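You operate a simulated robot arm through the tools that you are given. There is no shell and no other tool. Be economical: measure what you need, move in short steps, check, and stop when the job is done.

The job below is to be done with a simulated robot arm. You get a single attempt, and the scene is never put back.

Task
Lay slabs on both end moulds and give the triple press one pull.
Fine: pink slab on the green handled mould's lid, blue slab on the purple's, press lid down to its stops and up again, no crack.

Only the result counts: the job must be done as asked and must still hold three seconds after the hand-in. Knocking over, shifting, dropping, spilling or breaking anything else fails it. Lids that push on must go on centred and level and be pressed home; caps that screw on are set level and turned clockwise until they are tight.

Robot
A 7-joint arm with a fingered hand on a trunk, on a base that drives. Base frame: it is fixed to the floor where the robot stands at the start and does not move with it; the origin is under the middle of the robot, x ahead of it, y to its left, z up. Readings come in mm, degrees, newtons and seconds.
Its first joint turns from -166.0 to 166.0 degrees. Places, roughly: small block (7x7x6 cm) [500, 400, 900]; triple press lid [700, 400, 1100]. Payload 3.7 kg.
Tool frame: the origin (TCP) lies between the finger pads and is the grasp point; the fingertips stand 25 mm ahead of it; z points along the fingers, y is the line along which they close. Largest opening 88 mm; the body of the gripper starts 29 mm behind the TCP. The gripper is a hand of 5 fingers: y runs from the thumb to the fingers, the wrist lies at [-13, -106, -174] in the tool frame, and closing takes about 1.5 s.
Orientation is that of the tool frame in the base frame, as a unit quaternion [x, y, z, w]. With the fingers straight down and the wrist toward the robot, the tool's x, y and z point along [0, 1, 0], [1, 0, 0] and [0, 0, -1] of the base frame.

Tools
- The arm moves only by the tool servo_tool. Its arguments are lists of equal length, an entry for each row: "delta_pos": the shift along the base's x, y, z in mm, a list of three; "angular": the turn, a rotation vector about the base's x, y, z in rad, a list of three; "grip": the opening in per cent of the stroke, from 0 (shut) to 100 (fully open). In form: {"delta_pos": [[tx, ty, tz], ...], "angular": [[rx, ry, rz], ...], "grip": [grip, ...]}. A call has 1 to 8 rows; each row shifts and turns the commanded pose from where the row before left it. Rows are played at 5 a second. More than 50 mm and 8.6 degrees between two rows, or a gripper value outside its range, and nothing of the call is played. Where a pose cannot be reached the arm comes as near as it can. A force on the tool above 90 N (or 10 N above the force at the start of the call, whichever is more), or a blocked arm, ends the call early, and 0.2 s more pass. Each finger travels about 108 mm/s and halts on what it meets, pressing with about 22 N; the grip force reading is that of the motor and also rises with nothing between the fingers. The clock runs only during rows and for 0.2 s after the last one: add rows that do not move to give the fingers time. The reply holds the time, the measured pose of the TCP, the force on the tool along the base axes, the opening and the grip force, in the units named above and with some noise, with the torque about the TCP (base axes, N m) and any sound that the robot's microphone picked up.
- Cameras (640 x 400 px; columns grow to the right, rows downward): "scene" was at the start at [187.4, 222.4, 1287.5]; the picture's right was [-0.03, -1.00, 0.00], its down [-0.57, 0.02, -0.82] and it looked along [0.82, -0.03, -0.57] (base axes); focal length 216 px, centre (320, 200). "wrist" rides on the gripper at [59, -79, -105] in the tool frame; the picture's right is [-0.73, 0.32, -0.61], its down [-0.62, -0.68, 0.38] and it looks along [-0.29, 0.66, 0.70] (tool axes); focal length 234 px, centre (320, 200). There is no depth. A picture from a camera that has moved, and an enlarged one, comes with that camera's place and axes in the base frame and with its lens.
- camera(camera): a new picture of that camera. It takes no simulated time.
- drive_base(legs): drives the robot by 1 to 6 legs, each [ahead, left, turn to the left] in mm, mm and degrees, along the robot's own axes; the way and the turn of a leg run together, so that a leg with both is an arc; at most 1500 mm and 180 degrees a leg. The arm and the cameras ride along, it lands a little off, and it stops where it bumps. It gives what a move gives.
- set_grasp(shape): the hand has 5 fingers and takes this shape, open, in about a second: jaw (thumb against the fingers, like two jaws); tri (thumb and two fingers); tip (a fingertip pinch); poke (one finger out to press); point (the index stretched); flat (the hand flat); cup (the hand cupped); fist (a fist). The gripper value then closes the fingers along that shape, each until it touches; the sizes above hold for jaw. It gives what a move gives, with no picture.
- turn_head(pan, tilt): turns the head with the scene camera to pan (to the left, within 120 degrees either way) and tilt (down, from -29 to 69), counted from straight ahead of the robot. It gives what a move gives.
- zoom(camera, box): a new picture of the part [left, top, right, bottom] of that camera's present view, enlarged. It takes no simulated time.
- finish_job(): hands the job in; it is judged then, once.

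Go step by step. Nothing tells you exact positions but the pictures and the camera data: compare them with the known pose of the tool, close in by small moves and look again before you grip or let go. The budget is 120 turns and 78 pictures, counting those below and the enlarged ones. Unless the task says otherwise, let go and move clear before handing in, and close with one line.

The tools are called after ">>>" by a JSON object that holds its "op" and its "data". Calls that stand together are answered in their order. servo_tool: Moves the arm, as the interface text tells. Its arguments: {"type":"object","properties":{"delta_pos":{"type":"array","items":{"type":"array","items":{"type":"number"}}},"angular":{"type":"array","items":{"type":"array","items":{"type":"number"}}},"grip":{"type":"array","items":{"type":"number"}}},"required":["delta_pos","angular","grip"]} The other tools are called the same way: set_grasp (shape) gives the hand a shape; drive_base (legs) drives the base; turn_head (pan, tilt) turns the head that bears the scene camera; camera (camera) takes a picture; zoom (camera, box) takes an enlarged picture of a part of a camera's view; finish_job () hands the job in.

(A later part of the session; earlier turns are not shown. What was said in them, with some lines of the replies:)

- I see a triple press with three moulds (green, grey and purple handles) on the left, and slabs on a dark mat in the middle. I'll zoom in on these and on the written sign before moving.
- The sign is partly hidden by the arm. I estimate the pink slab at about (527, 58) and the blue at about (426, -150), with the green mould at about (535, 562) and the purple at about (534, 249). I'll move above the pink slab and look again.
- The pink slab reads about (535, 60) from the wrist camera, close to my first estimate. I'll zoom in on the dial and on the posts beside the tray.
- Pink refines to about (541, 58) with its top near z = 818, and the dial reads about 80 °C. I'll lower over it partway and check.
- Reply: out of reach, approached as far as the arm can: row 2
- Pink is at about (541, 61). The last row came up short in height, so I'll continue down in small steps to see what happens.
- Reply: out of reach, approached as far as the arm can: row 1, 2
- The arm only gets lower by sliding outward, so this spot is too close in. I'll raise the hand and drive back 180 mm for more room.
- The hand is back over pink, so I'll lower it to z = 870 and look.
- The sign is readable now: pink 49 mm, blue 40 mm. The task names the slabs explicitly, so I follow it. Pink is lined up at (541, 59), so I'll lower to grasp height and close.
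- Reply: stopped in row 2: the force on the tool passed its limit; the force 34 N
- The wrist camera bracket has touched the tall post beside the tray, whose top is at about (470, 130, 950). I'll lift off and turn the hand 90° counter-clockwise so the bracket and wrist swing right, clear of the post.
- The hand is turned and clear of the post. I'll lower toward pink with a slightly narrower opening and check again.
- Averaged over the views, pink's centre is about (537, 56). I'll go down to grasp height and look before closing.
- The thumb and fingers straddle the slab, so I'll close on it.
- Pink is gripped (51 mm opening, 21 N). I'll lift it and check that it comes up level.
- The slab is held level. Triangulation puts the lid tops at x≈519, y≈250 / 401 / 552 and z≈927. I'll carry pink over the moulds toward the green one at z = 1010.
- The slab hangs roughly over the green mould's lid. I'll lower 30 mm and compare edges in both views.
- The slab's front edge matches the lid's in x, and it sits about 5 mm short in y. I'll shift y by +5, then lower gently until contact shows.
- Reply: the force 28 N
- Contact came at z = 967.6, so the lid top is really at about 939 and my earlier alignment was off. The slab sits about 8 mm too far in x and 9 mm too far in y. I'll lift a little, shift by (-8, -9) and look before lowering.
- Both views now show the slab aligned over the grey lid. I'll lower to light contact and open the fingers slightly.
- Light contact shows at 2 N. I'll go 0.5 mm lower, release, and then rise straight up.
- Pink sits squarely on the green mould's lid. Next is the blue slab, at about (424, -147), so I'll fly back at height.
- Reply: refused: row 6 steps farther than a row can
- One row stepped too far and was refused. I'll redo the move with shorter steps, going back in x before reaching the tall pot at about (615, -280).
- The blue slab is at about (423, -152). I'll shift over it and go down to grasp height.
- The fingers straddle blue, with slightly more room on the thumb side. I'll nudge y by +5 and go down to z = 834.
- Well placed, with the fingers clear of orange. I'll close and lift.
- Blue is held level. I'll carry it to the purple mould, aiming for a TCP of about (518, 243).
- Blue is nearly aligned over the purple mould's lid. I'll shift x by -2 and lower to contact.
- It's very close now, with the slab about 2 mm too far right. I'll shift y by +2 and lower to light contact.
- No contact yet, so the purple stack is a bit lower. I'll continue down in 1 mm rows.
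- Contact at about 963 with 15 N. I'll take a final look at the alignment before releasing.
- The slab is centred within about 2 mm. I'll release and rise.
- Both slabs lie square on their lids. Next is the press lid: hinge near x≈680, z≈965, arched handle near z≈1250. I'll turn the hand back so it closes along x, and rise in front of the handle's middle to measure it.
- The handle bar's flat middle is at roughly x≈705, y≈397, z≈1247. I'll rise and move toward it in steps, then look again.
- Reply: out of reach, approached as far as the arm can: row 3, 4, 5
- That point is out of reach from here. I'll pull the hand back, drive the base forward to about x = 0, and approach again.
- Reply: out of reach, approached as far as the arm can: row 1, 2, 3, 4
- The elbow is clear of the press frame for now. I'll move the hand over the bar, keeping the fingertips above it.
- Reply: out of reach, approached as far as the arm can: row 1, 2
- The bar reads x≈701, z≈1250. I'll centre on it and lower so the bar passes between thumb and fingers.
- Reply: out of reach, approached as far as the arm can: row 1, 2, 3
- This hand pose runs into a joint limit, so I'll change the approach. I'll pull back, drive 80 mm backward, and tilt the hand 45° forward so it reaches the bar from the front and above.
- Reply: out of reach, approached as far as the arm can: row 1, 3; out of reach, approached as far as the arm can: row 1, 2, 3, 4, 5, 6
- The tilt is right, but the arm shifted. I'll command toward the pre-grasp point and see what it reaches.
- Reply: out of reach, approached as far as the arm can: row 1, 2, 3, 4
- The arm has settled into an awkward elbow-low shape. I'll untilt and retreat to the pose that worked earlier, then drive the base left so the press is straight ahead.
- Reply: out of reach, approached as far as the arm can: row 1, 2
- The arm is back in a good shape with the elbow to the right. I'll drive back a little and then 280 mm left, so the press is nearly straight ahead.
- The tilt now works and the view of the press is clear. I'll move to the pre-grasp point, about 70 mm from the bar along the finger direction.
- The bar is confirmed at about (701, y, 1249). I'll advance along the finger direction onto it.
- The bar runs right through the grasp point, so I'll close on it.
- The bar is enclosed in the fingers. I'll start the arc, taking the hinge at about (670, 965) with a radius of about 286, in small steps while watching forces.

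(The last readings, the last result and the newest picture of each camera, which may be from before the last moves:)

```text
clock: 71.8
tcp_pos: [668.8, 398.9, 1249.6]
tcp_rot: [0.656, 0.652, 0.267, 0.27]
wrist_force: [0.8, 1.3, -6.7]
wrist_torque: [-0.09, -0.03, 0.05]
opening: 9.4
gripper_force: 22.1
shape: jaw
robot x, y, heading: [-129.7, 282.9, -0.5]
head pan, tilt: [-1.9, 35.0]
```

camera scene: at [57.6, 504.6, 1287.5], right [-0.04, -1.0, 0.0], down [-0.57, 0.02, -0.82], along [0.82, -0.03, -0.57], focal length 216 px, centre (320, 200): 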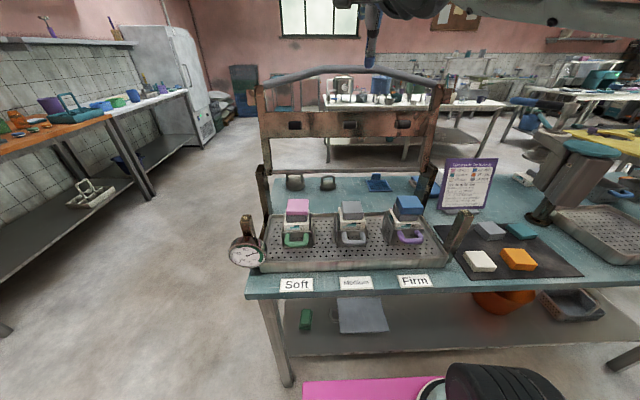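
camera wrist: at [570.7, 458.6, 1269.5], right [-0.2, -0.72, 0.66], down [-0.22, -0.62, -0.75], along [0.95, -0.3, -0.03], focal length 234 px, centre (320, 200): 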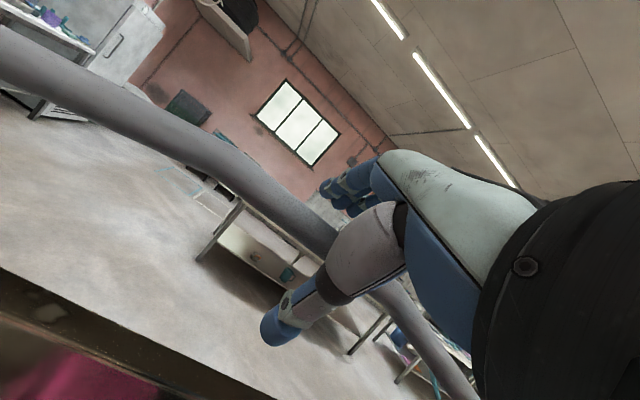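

>>> {"op": "servo_tool", "data": {"delta_pos": [[-20, 0, -0.8], [-20, 0, -2.1], [-19.6, 0, -3.6], [-19.4, 0, -4.9], [0, 0, 0]], "angular": [[0, 0, 0], [0, 0, 0], [0, 0, 0], [0, 0, 0], [0, 0, 0]], "grip": [5, 5, 5, 5, 5]}}

>>> {"op": "zoom", "data": {"camera": "scene", "box": [210, 20, 490, 280]}}

```text
clock: 73.0
tcp_pos: [591.2, 398.2, 1241.1]
tcp_rot: [0.656, 0.652, 0.267, 0.269]
wrist_force: [-1.8, -0.8, -4.0]
wrist_torque: [-0.06, -0.01, 0.09]
opening: 9.0
gripper_force: 22.1
shape: jaw
robot x, y, heading: [-127.2, 282.3, -0.6]
head pan, tilt: [-1.9, 35.0]
```

```text
1.54 times, centred on (350, 150) of scene
camera zoom: at [57.7, 504.6, 1287.4], right [-0.04, -1.0, 0.0], down [-0.57, 0.02, -0.82], along [0.82, -0.03, -0.57], focal length 332 px, centre (274, 277)
```

zoom: 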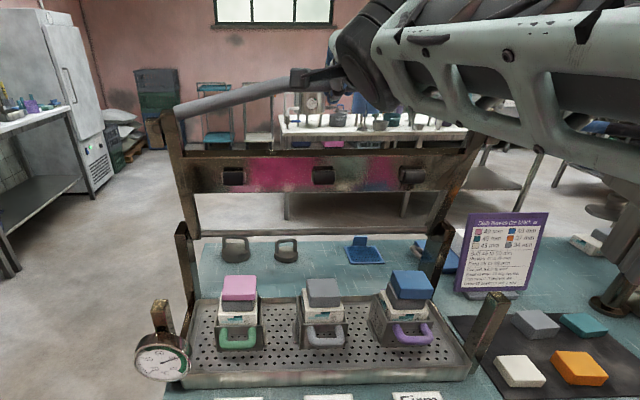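

The lid follows smoothly. I'll continue the arc and begin turning the hand back toward straight down.

>>> {"op": "servo_tool", "data": {"delta_pos": [[-23.6, 0, -8], [-22.9, 0, -10], [-21.9, 0, -12], [0, 0, 0]], "angular": [[0, 0.05, 0], [0, 0.05, 0], [0, 0.05, 0], [0, 0, 0]], "grip": [5, 5, 5, 5]}}

>>> {"op": "servo_tool", "data": {"delta_pos": [[-20.7, 0, -13.8], [-19.5, 0, -15.6], [-18, 0, -17.3], [0, 0, 0]], "angular": [[0, 0.05, 0], [0, 0.05, 0], [0, 0.05, 0], [0, 0, 0]], "grip": [5, 5, 5, 5]}}

```text
clock: 74.0
tcp_pos: [522.0, 401.1, 1211.4]
tcp_rot: [0.675, 0.67, 0.217, 0.22]
wrist_force: [2.4, -3.4, -12.7]
wrist_torque: [0.0, -0.1, 0.09]
opening: 8.7
gripper_force: 22.0
shape: jaw
robot x, y, heading: [-131.4, 279.8, -0.1]
head pan, tilt: [-1.9, 35.0]
```

```text
clock: 75.0
tcp_pos: [463.3, 400.0, 1162.5]
tcp_rot: [0.688, 0.685, 0.166, 0.17]
wrist_force: [-4.0, -0.1, -5.2]
wrist_torque: [0.0, -0.05, 0.05]
opening: 7.9
gripper_force: 22.1
shape: jaw
robot x, y, heading: [-130.4, 284.1, -0.2]
head pan, tilt: [-1.9, 35.0]
```

>>> {"op": "servo_tool", "data": {"delta_pos": [[-16.5, 0, -18.7], [-14.8, 0, -20.1], [-12.9, 0, -21.3], [0, 0, 0]], "angular": [[0, 0.07, 0], [0, 0.07, 0], [0, 0.07, 0], [0, 0, 0]], "grip": [5, 5, 5, 5]}}

>>> {"op": "zoom", "data": {"camera": "scene", "box": [210, 50, 490, 290]}}

```text
clock: 76.0
tcp_pos: [418.9, 399.1, 1102.5]
tcp_rot: [0.702, 0.699, 0.093, 0.096]
wrist_force: [-2.4, 0.0, -7.8]
wrist_torque: [0.01, -0.07, 0.03]
opening: 7.6
gripper_force: 22.0
shape: jaw
robot x, y, heading: [-127.4, 278.5, -0.1]
head pan, tilt: [-1.9, 35.0]
```

```text
1.67 times, centred on (350, 170) of scene
camera zoom: at [57.7, 504.6, 1287.4], right [-0.04, -1.0, 0.0], down [-0.57, 0.02, -0.82], along [0.82, -0.03, -0.57], focal length 360 px, centre (270, 250)
```

zoom: 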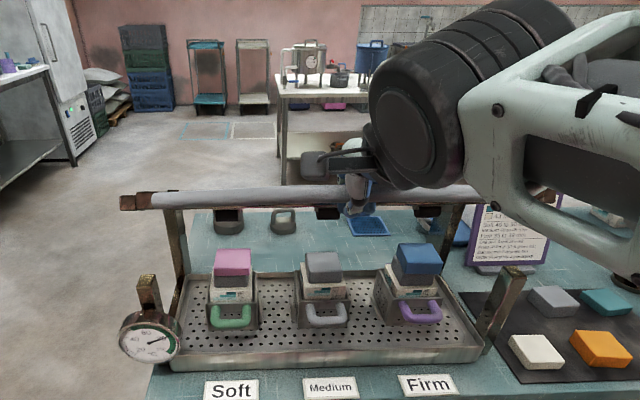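

>>> {"op": "servo_tool", "data": {"delta_pos": [[-11.1, 0, -22.4], [-9, 0, -23.2], [0, 0, 0]], "angular": [[0, 0.07, 0], [0, 0.07, 0], [0, 0, 0]], "grip": [5, 5, 5]}}

>>> {"op": "servo_tool", "data": {"delta_pos": [[-3.8, 0, -12], [-3.2, 0, -12], [0, 0, 0]], "angular": [[0, 0, 0], [0, 0, 0], [0, 0, 0]], "grip": [5, 5, 5]}}

```text
clock: 76.8
tcp_pos: [398.7, 397.9, 1056.5]
tcp_rot: [0.707, 0.704, 0.043, 0.047]
wrist_force: [-1.9, 0.8, -7.9]
wrist_torque: [-0.01, -0.06, 0.04]
opening: 7.5
gripper_force: 21.7
shape: jaw
robot x, y, heading: [-129.3, 283.4, -0.4]
head pan, tilt: [-1.9, 35.0]
```

```text
clock: 77.6
tcp_pos: [392.1, 398.6, 1032.1]
tcp_rot: [0.707, 0.704, 0.043, 0.048]
wrist_force: [-2.5, -2.8, -8.4]
wrist_torque: [0.0, -0.05, 0.0]
opening: 7.7
gripper_force: 22.0
shape: jaw
robot x, y, heading: [-129.3, 281.1, -0.2]
head pan, tilt: [-1.9, 35.0]
```

Still free-moving at z = 1032. I'll check how far the pegs are from the slabs.

>>> {"op": "zoom", "data": {"camera": "scene", "box": [220, 120, 480, 280]}}

```text
2.46 times, centred on (350, 200) of scene
camera zoom: at [57.6, 504.5, 1287.5], right [-0.04, -1.0, 0.0], down [-0.57, 0.02, -0.82], along [0.82, -0.03, -0.57], focal length 531 px, centre (246, 200)
```

zoom: 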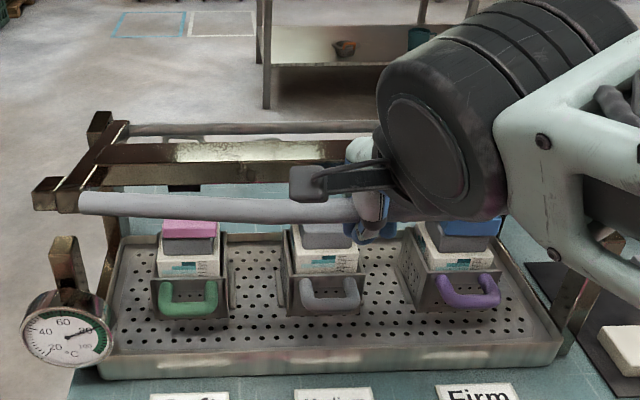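

>>> {"op": "servo_tool", "data": {"delta_pos": [[-2, 0, -8], [-2, 0, -8], [0, 0, 0]], "angular": [[0, 0, 0], [0, 0, 0], [0, 0, 0]], "grip": [5, 5, 5]}}

>>> {"op": "servo_tool", "data": {"delta_pos": [[-1, 0, -5], [-1, 0, -5], [0, 0, 0]], "angular": [[0, 0, 0], [0, 0, 0], [0, 0, 0]], "grip": [5, 5, 5]}}

```text
clock: 78.4
tcp_pos: [388.1, 398.7, 1017.5]
tcp_rot: [0.707, 0.705, 0.043, 0.048]
wrist_force: [-0.8, -1.5, -8.3]
wrist_torque: [0.08, -0.04, 0.08]
opening: 7.6
gripper_force: 22.0
shape: jaw
robot x, y, heading: [-132.9, 284.8, -0.4]
head pan, tilt: [-1.9, 35.0]
```

```text
clock: 79.2
tcp_pos: [387.2, 397.8, 1007.9]
tcp_rot: [0.707, 0.705, 0.044, 0.047]
wrist_force: [-3.0, -0.7, -9.0]
wrist_torque: [0.03, -0.09, 0.08]
opening: 7.6
gripper_force: 22.1
shape: jaw
robot x, y, heading: [-132.7, 281.5, -0.2]
head pan, tilt: [-1.9, 35.0]
```

>>> {"op": "servo_tool", "data": {"delta_pos": [[-1, 0, -5], [-0.5, 0, -5], [0, 0, 0]], "angular": [[0, 0, 0], [0, 0, 0], [0, 0, 0]], "grip": [5, 5, 5]}}

>>> {"op": "servo_tool", "data": {"delta_pos": [[-0.5, 0, -4], [-0.5, 0, -4], [0, 0, 0]], "angular": [[0, 0, 0], [0, 0, 0], [0, 0, 0]], "grip": [5, 5, 5]}}

```text
clock: 80.0
tcp_pos: [385.5, 397.5, 998.8]
tcp_rot: [0.707, 0.704, 0.044, 0.048]
wrist_force: [-0.6, 1.5, -8.8]
wrist_torque: [0.03, -0.02, 0.1]
opening: 7.7
gripper_force: 22.1
shape: jaw
robot x, y, heading: [-130.3, 281.4, -0.5]
head pan, tilt: [-1.9, 35.0]
```

```text
clock: 80.8
tcp_pos: [385.0, 398.1, 989.3]
tcp_rot: [0.707, 0.704, 0.043, 0.047]
wrist_force: [0.8, -0.6, -8.0]
wrist_torque: [0.03, -0.09, 0.09]
opening: 7.4
gripper_force: 22.1
shape: jaw
robot x, y, heading: [-131.2, 283.6, -0.2]
head pan, tilt: [-1.9, 35.0]
```

Still free at z = 989, so I'll continue gently.

>>> {"op": "servo_tool", "data": {"delta_pos": [[-0.3, 0, -4], [-0.2, 0, -4], [0, 0, 0]], "angular": [[0, 0, 0], [0, 0, 0], [0, 0, 0]], "grip": [5, 5, 5]}}

>>> {"op": "zoom", "data": {"camera": "scene", "box": [220, 130, 480, 290]}}

```text
clock: 81.6
tcp_pos: [382.8, 398.0, 981.9]
tcp_rot: [0.707, 0.704, 0.045, 0.049]
wrist_force: [2.1, -0.1, -1.5]
wrist_torque: [0.0, 0.02, 0.06]
opening: 7.5
gripper_force: 22.7
shape: jaw
robot x, y, heading: [-127.8, 287.9, -0.3]
head pan, tilt: [-1.9, 35.0]
```

```text
2.46 times, centred on (350, 210) of scene
camera zoom: at [57.7, 504.6, 1287.4], right [-0.04, -1.0, 0.0], down [-0.57, 0.02, -0.82], along [0.82, -0.03, -0.57], focal length 531 px, centre (246, 175)
```

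zoom: 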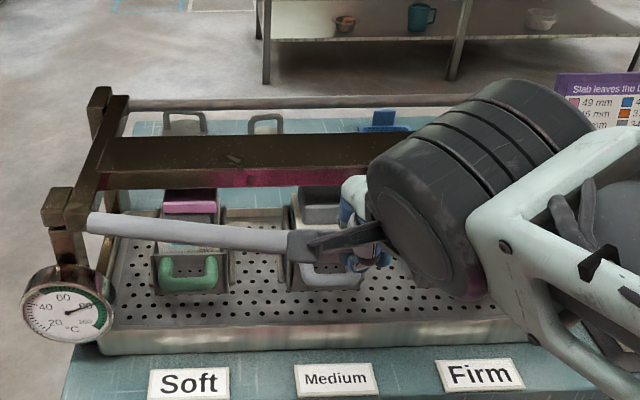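

The hand's load dropped, so the pegs are touching the stacks. I'll press on in small steps until the stops.

>>> {"op": "servo_tool", "data": {"delta_pos": [[0, 0, -2], [0, 0, -2], [0, 0, 0]], "angular": [[0, 0, 0], [0, 0, 0], [0, 0, 0]], "grip": [5, 5, 5]}}

>>> {"op": "servo_tool", "data": {"delta_pos": [[0, 0, -2], [0, 0, -2], [0, 0, 0]], "angular": [[0, 0, 0], [0, 0, 0], [0, 0, 0]], "grip": [5, 5, 5]}}

```text
clock: 82.4
tcp_pos: [383.5, 399.3, 977.2]
tcp_rot: [0.707, 0.704, 0.044, 0.047]
wrist_force: [-0.2, -0.5, -3.0]
wrist_torque: [0.03, -0.01, 0.07]
opening: 7.5
gripper_force: 21.8
shape: jaw
robot x, y, heading: [-129.1, 285.0, -0.2]
head pan, tilt: [-1.9, 35.0]
```

```text
clock: 83.2
tcp_pos: [383.4, 398.4, 973.8]
tcp_rot: [0.708, 0.704, 0.044, 0.047]
wrist_force: [1.2, -0.1, -1.7]
wrist_torque: [-0.02, 0.03, 0.1]
opening: 7.4
gripper_force: 21.4
shape: jaw
robot x, y, heading: [-131.6, 286.1, -0.5]
head pan, tilt: [-1.9, 35.0]
```

>>> {"op": "servo_tool", "data": {"delta_pos": [[0, 0, -2], [0, 0, -2], [0, 0, 0]], "angular": [[0, 0, 0], [0, 0, 0], [0, 0, 0]], "grip": [5, 5, 5]}}

>>> {"op": "servo_tool", "data": {"delta_pos": [[0, 0, -2], [0, 0, -2], [0, 0, 0]], "angular": [[0, 0, 0], [0, 0, 0], [0, 0, 0]], "grip": [5, 5, 5]}}

```text
clock: 84.0
tcp_pos: [382.7, 399.9, 969.9]
tcp_rot: [0.707, 0.704, 0.043, 0.049]
wrist_force: [1.6, 1.1, 1.3]
wrist_torque: [0.01, 0.02, 0.05]
opening: 7.2
gripper_force: 22.0
shape: jaw
robot x, y, heading: [-131.6, 282.4, -0.2]
head pan, tilt: [-1.9, 35.0]
```

```text
clock: 84.8
tcp_pos: [382.7, 398.6, 966.3]
tcp_rot: [0.706, 0.705, 0.045, 0.048]
wrist_force: [2.0, -0.7, 0.6]
wrist_torque: [-0.05, -0.02, 0.07]
opening: 7.6
gripper_force: 21.6
shape: jaw
robot x, y, heading: [-132.3, 283.3, -0.2]
head pan, tilt: [-1.9, 35.0]
```

>>> {"op": "servo_tool", "data": {"delta_pos": [[0, 0, -2], [0, 0, -2], [0, 0, 0]], "angular": [[0, 0, 0], [0, 0, 0], [0, 0, 0]], "grip": [5, 5, 5]}}

>>> {"op": "servo_tool", "data": {"delta_pos": [[0.2, 0, -2], [0.2, 0, -2], [0, 0, 0]], "angular": [[0, 0, 0], [0, 0, 0], [0, 0, 0]], "grip": [5, 5, 5]}}

>>> {"op": "zoom", "data": {"camera": "scene", "box": [220, 150, 330, 280]}}

```text
clock: 85.6
tcp_pos: [383.5, 397.9, 962.3]
tcp_rot: [0.707, 0.704, 0.044, 0.048]
wrist_force: [0.7, -1.3, 0.8]
wrist_torque: [-0.05, 0.01, 0.03]
opening: 6.9
gripper_force: 22.1
shape: jaw
robot x, y, heading: [-130.3, 282.2, -0.2]
head pan, tilt: [-1.9, 35.0]
```

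```text
clock: 86.4
tcp_pos: [383.6, 398.2, 957.5]
tcp_rot: [0.707, 0.705, 0.044, 0.048]
wrist_force: [0.6, 0.3, 1.7]
wrist_torque: [-0.1, 0.07, 0.09]
opening: 7.2
gripper_force: 22.1
shape: jaw
robot x, y, heading: [-127.0, 287.9, -0.1]
head pan, tilt: [-1.9, 35.0]
```

```text
3.08 times, centred on (275, 215) of scene
camera zoom: at [57.6, 504.6, 1287.5], right [-0.04, -1.0, 0.0], down [-0.57, 0.02, -0.82], along [0.82, -0.03, -0.57], focal length 664 px, centre (458, 154)
```

zoom: 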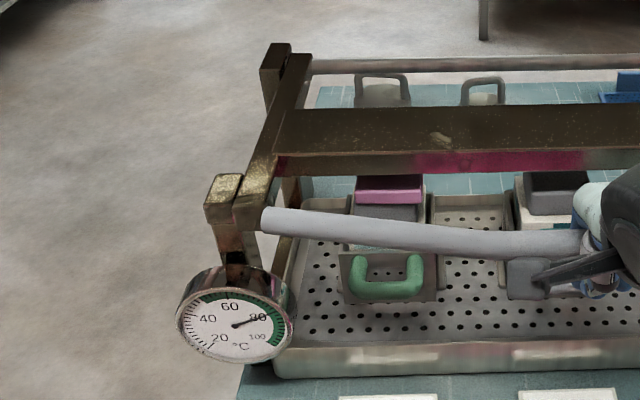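

The lid's stub is almost on the post, so I'll keep pressing.

>>> {"op": "servo_tool", "data": {"delta_pos": [[0.2, 0, -2], [0.2, 0, -2], [0, 0, 0]], "angular": [[0, 0, 0], [0, 0, 0], [0, 0, 0]], "grip": [5, 5, 5]}}

>>> {"op": "servo_tool", "data": {"delta_pos": [[0.3, 0, -2], [0.3, 0, -2], [0, 0, 0]], "angular": [[0, 0, 0], [0, 0, 0], [0, 0, 0]], "grip": [5, 5, 5]}}

```text
clock: 87.2
tcp_pos: [384.5, 398.5, 953.2]
tcp_rot: [0.707, 0.704, 0.045, 0.048]
wrist_force: [3.1, 0.7, 4.9]
wrist_torque: [-0.2, 0.11, 0.13]
opening: 7.5
gripper_force: 21.5
shape: jaw
robot x, y, heading: [-127.4, 284.6, -0.3]
head pan, tilt: [-1.9, 35.0]
```

```text
clock: 88.0
tcp_pos: [384.6, 398.6, 948.9]
tcp_rot: [0.707, 0.705, 0.044, 0.047]
wrist_force: [5.3, -0.2, 7.1]
wrist_torque: [-0.27, 0.1, 0.16]
opening: 7.4
gripper_force: 21.7
shape: jaw
robot x, y, heading: [-133.1, 281.3, -0.5]
head pan, tilt: [-1.9, 35.0]
```

>>> {"op": "servo_tool", "data": {"delta_pos": [[0.4, 0, -2], [0.4, 0, -2], [0, 0, 0]], "angular": [[0, 0, 0], [0, 0, 0], [0, 0, 0]], "grip": [5, 5, 5]}}

>>> {"op": "servo_tool", "data": {"delta_pos": [[0.4, 0, -2], [0.4, 0, -2], [0, 0, 0]], "angular": [[0, 0, 0], [0, 0, 0], [0, 0, 0]], "grip": [5, 5, 5]}}

```text
clock: 88.8
tcp_pos: [384.9, 398.3, 945.2]
tcp_rot: [0.707, 0.704, 0.043, 0.048]
wrist_force: [9.8, -0.2, 16.5]
wrist_torque: [-0.54, 0.24, 0.33]
opening: 7.4
gripper_force: 22.0
shape: jaw
robot x, y, heading: [-128.8, 283.8, -0.4]
head pan, tilt: [-1.9, 35.0]
```

```text
clock: 89.6
tcp_pos: [386.8, 398.3, 942.8]
tcp_rot: [0.706, 0.705, 0.047, 0.049]
wrist_force: [10.9, -2.9, 42.6]
wrist_torque: [-0.54, 0.35, 0.24]
opening: 7.1
gripper_force: 21.8
shape: jaw
robot x, y, heading: [-133.5, 283.8, -0.1]
head pan, tilt: [-1.9, 35.0]
```

The force is rising to 43 N. I'll press a bit more to be sure it's on the stops, then look.

>>> {"op": "servo_tool", "data": {"delta_pos": [[0.3, 0, -1.5], [0.3, 0, -1.5], [0, 0, 0]], "angular": [[0, 0, 0], [0, 0, 0], [0, 0, 0]], "grip": [5, 5, 5]}}

>>> {"op": "zoom", "data": {"camera": "scene", "box": [230, 170, 340, 260]}}

```text
clock: 90.4
tcp_pos: [387.5, 399.0, 941.5]
tcp_rot: [0.706, 0.705, 0.048, 0.049]
wrist_force: [6.4, -5.4, 66.9]
wrist_torque: [-0.78, 0.11, 0.02]
opening: 7.4
gripper_force: 22.0
shape: jaw
robot x, y, heading: [-133.9, 282.6, -0.4]
head pan, tilt: [-1.9, 35.0]
```

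```text
4.44 times, centred on (285, 215) of scene
camera zoom: at [56.4, 504.1, 1287.7], right [-0.04, -1.0, 0.0], down [-0.57, 0.02, -0.82], along [0.82, -0.03, -0.57], focal length 960 px, centre (476, 133)
```

zoom: 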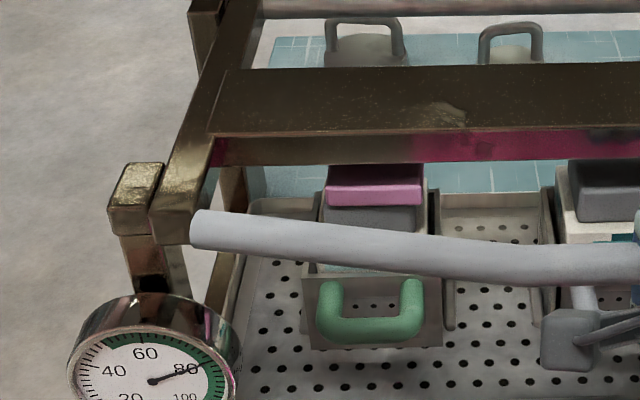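

>>> {"op": "servo_tool", "data": {"delta_pos": [[0, 0, -1.2], [0, 0, 0], [0, 0, 0]], "angular": [[0, 0, 0], [0, 0, 0], [0, 0, 0]], "grip": [5, 5, 5]}}

>>> {"op": "servo_tool", "data": {"delta_pos": [[0, 0, -1], [0, 0, 0], [0, 0, 0]], "angular": [[0, 0, 0], [0, 0, 0], [0, 0, 0]], "grip": [5, 5, 5]}}

```text
clock: 91.2
tcp_pos: [387.5, 399.1, 942.0]
tcp_rot: [0.706, 0.705, 0.048, 0.05]
wrist_force: [4.3, -7.0, 77.9]
wrist_torque: [-0.96, 0.04, -0.04]
opening: 7.1
gripper_force: 21.7
shape: jaw
robot x, y, heading: [-130.3, 284.9, -0.1]
head pan, tilt: [-1.9, 35.0]
```

```text
clock: 92.0
tcp_pos: [388.6, 399.0, 942.0]
tcp_rot: [0.706, 0.705, 0.05, 0.05]
wrist_force: [2.0, -11.4, 87.5]
wrist_torque: [-0.97, -0.1, -0.13]
opening: 7.2
gripper_force: 22.4
shape: jaw
robot x, y, heading: [-127.8, 280.8, -0.3]
head pan, tilt: [-1.9, 35.0]
```

Position holds at 942 while the force climbs to 88 N, so the lid is on its stops. Now I'll relieve the pressure and lift along the arc.

>>> {"op": "servo_tool", "data": {"delta_pos": [[0, 0, 2], [-0.5, 0, 3], [-0.5, 0, 3], [0, 0, 0]], "angular": [[0, 0, 0], [0, 0, 0], [0, 0, 0], [0, 0, 0]], "grip": [5, 5, 5, 5]}}

>>> {"op": "servo_tool", "data": {"delta_pos": [[-0.5, 0, 5], [-0.3, 0, 6], [0, 0, 8], [0, 0, 8], [0, 0, 0]], "angular": [[0, 0, 0], [0, 0, 0], [0, 0, 0], [0, 0, 0], [0, 0, 0]], "grip": [5, 5, 5, 5, 5]}}

```text
clock: 93.0
tcp_pos: [386.5, 399.3, 943.5]
tcp_rot: [0.707, 0.704, 0.044, 0.047]
wrist_force: [23.2, 2.9, 26.1]
wrist_torque: [-0.39, 0.97, 0.58]
opening: 7.3
gripper_force: 21.4
shape: jaw
robot x, y, heading: [-130.2, 282.3, -0.3]
head pan, tilt: [-1.9, 35.0]
```

```text
clock: 94.2
tcp_pos: [384.7, 398.5, 971.1]
tcp_rot: [0.707, 0.704, 0.044, 0.047]
wrist_force: [-2.1, 0.7, -4.4]
wrist_torque: [0.02, -0.04, 0.08]
opening: 7.4
gripper_force: 22.2
shape: jaw
robot x, y, heading: [-130.6, 284.6, -0.3]
head pan, tilt: [-1.9, 35.0]
```

The lid is lifting cleanly, so I'll continue back along the arc.

>>> {"op": "servo_tool", "data": {"delta_pos": [[0.8, 0, 13], [1, 0, 12], [1.3, 0, 12.5], [4.9, 0, 24.4], [7, 0, 24], [0, 0, 0]], "angular": [[0, 0, 0], [0, 0, 0], [0, 0, 0], [0, 0, 0], [0, 0, 0], [0, 0, 0]], "grip": [5, 5, 5, 5, 5, 5]}}

>>> {"op": "servo_tool", "data": {"delta_pos": [[9, 0, 23.2], [11.1, 0, 22.4], [12.9, 0, 21.3], [14.8, 0, 20.1], [16.5, 0, 18.7], [0, 0, 0]], "angular": [[0, -0.07, 0], [0, -0.07, 0], [0, -0.07, 0], [0, -0.07, 0], [0, -0.07, 0], [0, 0, 0]], "grip": [5, 5, 5, 5, 5, 5]}}

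```text
clock: 95.6
tcp_pos: [399.4, 398.8, 1058.4]
tcp_rot: [0.707, 0.705, 0.044, 0.047]
wrist_force: [-4.8, -2.2, -8.4]
wrist_torque: [0.08, -0.02, 0.12]
opening: 7.9
gripper_force: 22.2
shape: jaw
robot x, y, heading: [-127.5, 281.6, -0.2]
head pan, tilt: [-1.9, 35.0]
```

```text
clock: 97.0
tcp_pos: [466.4, 397.6, 1164.4]
tcp_rot: [0.689, 0.684, 0.166, 0.17]
wrist_force: [-3.1, -0.6, -6.5]
wrist_torque: [0.09, 0.03, 0.17]
opening: 8.8
gripper_force: 21.9
shape: jaw
robot x, y, heading: [-130.9, 282.6, -0.2]
head pan, tilt: [-1.9, 35.0]
```

>>> {"op": "servo_tool", "data": {"delta_pos": [[18, 0, 17.3], [19.5, 0, 15.6], [20.7, 0, 13.8], [21.9, 0, 12], [22.9, 0, 10], [23.6, 0, 8], [0, 0, 0]], "angular": [[0, -0.05, 0], [0, -0.05, 0], [0, -0.05, 0], [0, -0.05, 0], [0, -0.05, 0], [0, -0.05, 0], [0, 0, 0]], "grip": [5, 5, 5, 5, 5, 5, 5]}}

>>> {"op": "servo_tool", "data": {"delta_pos": [[19.4, 0, 4.9], [19.6, 0, 3.6], [20, 0, 2.1], [20, 0, 0.8], [14, 0, -0.3], [8, 0, -0.6], [0, 0, 0]], "angular": [[0, 0, 0], [0, 0, 0], [0, 0, 0], [0, 0, 0], [0, 0, 0], [0, 0, 0], [0, 0, 0]], "grip": [5, 5, 5, 5, 5, 5, 5]}}

```text
clock: 98.6
tcp_pos: [590.9, 398.6, 1239.6]
tcp_rot: [0.656, 0.653, 0.267, 0.269]
wrist_force: [1.5, -1.7, -16.4]
wrist_torque: [0.14, 0.17, 0.22]
opening: 8.5
gripper_force: 21.7
shape: jaw
robot x, y, heading: [-131.1, 286.2, -0.3]
head pan, tilt: [-1.9, 35.0]
```

```text
clock: 100.2
tcp_pos: [690.7, 398.2, 1250.2]
tcp_rot: [0.656, 0.652, 0.268, 0.27]
wrist_force: [-3.8, -2.9, -26.3]
wrist_torque: [0.07, 0.21, 0.12]
opening: 9.7
gripper_force: 21.9
shape: jaw
robot x, y, heading: [-133.1, 281.9, -0.4]
head pan, tilt: [-1.9, 35.0]
```

>>> {"op": "servo_tool", "data": {"delta_pos": [[5, 0, -1.5], [5, 0, -1], [2, 0, 0], [0, 0, 0]], "angular": [[0, 0, 0], [0, 0, 0], [0, 0, 0], [0, 0, 0]], "grip": [5, 5, 5, 5]}}

>>> {"op": "zoom", "data": {"camera": "scene", "box": [220, 40, 480, 280]}}

```text
clock: 101.2
tcp_pos: [703.8, 397.6, 1247.1]
tcp_rot: [0.656, 0.653, 0.267, 0.269]
wrist_force: [-3.4, -2.4, -21.4]
wrist_torque: [0.08, 0.18, 0.15]
opening: 9.5
gripper_force: 22.5
shape: jaw
robot x, y, heading: [-130.7, 284.2, -0.1]
head pan, tilt: [-1.9, 35.0]
```

```text
1.67 times, centred on (350, 160) of scene
camera zoom: at [58.2, 504.6, 1287.4], right [-0.04, -1.0, 0.0], down [-0.57, 0.02, -0.82], along [0.82, -0.03, -0.57], focal length 360 px, centre (270, 267)
```

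zoom: 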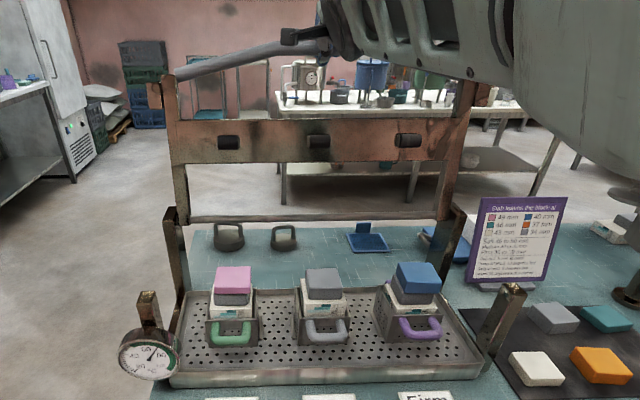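

The lid is back upright with both slabs still in place. I'll open the fingers.

>>> {"op": "servo_tool", "data": {"delta_pos": [[0, 0, -1], [0, 0, 0], [0, 0, 0], [0, 0, 0], [0, 0, 0], [0, 0, 0], [0, 0, 0]], "angular": [[0, 0, 0], [0, 0, 0], [0, 0, 0], [0, 0, 0], [0, 0, 0], [0, 0, 0], [0, 0, 0]], "grip": [20, 40, 60, 80, 100, 100, 100]}}

>>> {"op": "camera", "data": {"camera": "wrist"}}

```text
clock: 102.8
tcp_pos: [703.2, 398.6, 1246.3]
tcp_rot: [0.656, 0.652, 0.268, 0.269]
wrist_force: [-0.3, -0.4, 0.7]
wrist_torque: [0.0, 0.01, -0.01]
opening: 87.8
gripper_force: 0.1
shape: jaw
robot x, y, heading: [-129.7, 280.5, -0.4]
head pan, tilt: [-1.9, 35.0]
```

```text
3 pictures are left
camera wrist: at [573.6, 458.2, 1267.0], right [-0.2, -0.72, 0.66], down [-0.22, -0.62, -0.75], along [0.95, -0.3, -0.03], focal length 234 px, centre (320, 200)
```

wrist: 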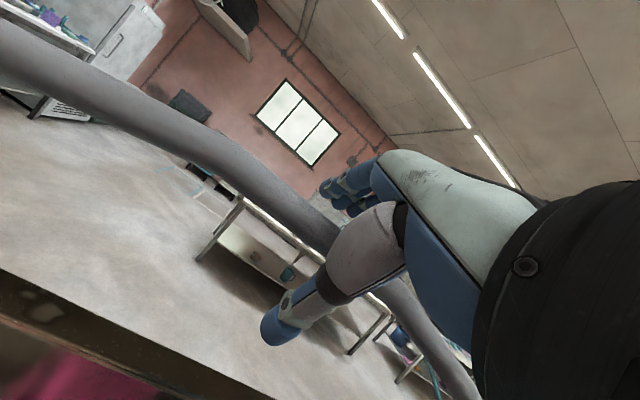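

The bar is free and stays in place. I'll back out along the approach line.

>>> {"op": "servo_tool", "data": {"delta_pos": [[-10, 0, 10], [-14, 0, 14], [-18, 0, 18], [-25, 0, 20], [-40, 0, 0], [-40, 0, 0], [0, 0, 0]], "angular": [[0, 0, 0], [0, 0, 0], [0, 0, 0], [0, 0, 0], [0, 0, 0], [0, 0, 0], [0, 0, 0]], "grip": [100, 100, 100, 100, 100, 100, 100]}}

>>> {"op": "zoom", "data": {"camera": "scene", "box": [220, 40, 480, 280]}}

```text
clock: 104.4
tcp_pos: [558.5, 397.8, 1307.5]
tcp_rot: [0.656, 0.652, 0.267, 0.27]
wrist_force: [0.4, 0.2, 0.2]
wrist_torque: [0.02, -0.02, 0.01]
opening: 87.7
gripper_force: 0.1
shape: jaw
robot x, y, heading: [-128.6, 284.5, -0.4]
head pan, tilt: [-1.9, 35.0]
```

```text
1.67 times, centred on (350, 160) of scene
camera zoom: at [57.7, 504.6, 1287.5], right [-0.04, -1.0, 0.0], down [-0.57, 0.02, -0.82], along [0.82, -0.03, -0.57], focal length 360 px, centre (270, 267)
```

zoom: 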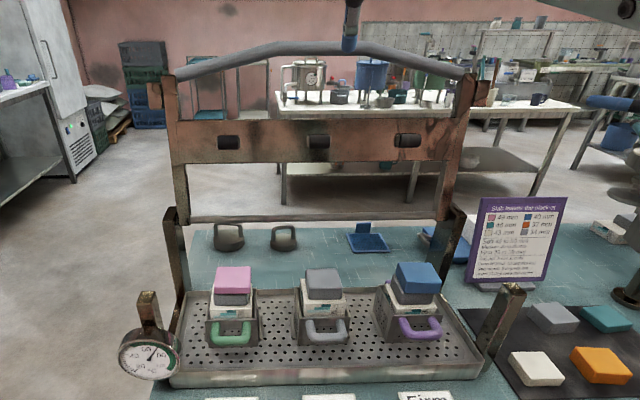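

The lid stands upright and the hand is clear. I'll take one close look at the pressed stacks.

>>> {"op": "zoom", "data": {"camera": "scene", "box": [270, 185, 430, 255]}}

```text
4.00 times, centred on (350, 220) of scene
camera zoom: at [57.7, 504.6, 1287.5], right [-0.04, -1.0, 0.0], down [-0.57, 0.02, -0.82], along [0.82, -0.03, -0.57], focal length 864 px, centre (200, 120)
```

zoom: 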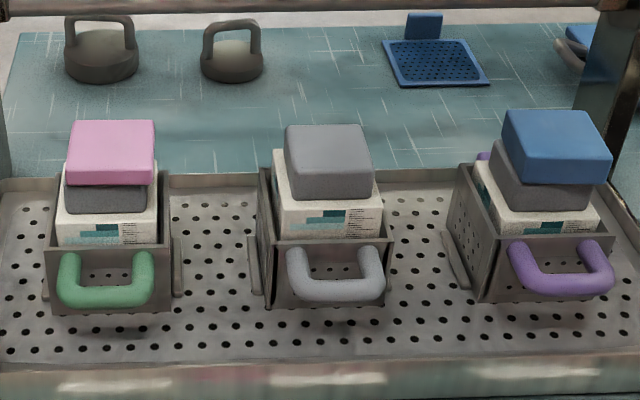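

The pink and blue slabs sit on their lids, the lid is up again, nothing looks cracked, and the hand is clear. I'm handing in.

>>> {"op": "finish_job", "data": {}}

```text
The job is handed in.
```

The job is handed in: the pink slab is on the green-handled mould's lid and the blue slab on the purple's. The press was pulled once down to its stops and raised again, with no crack visible.
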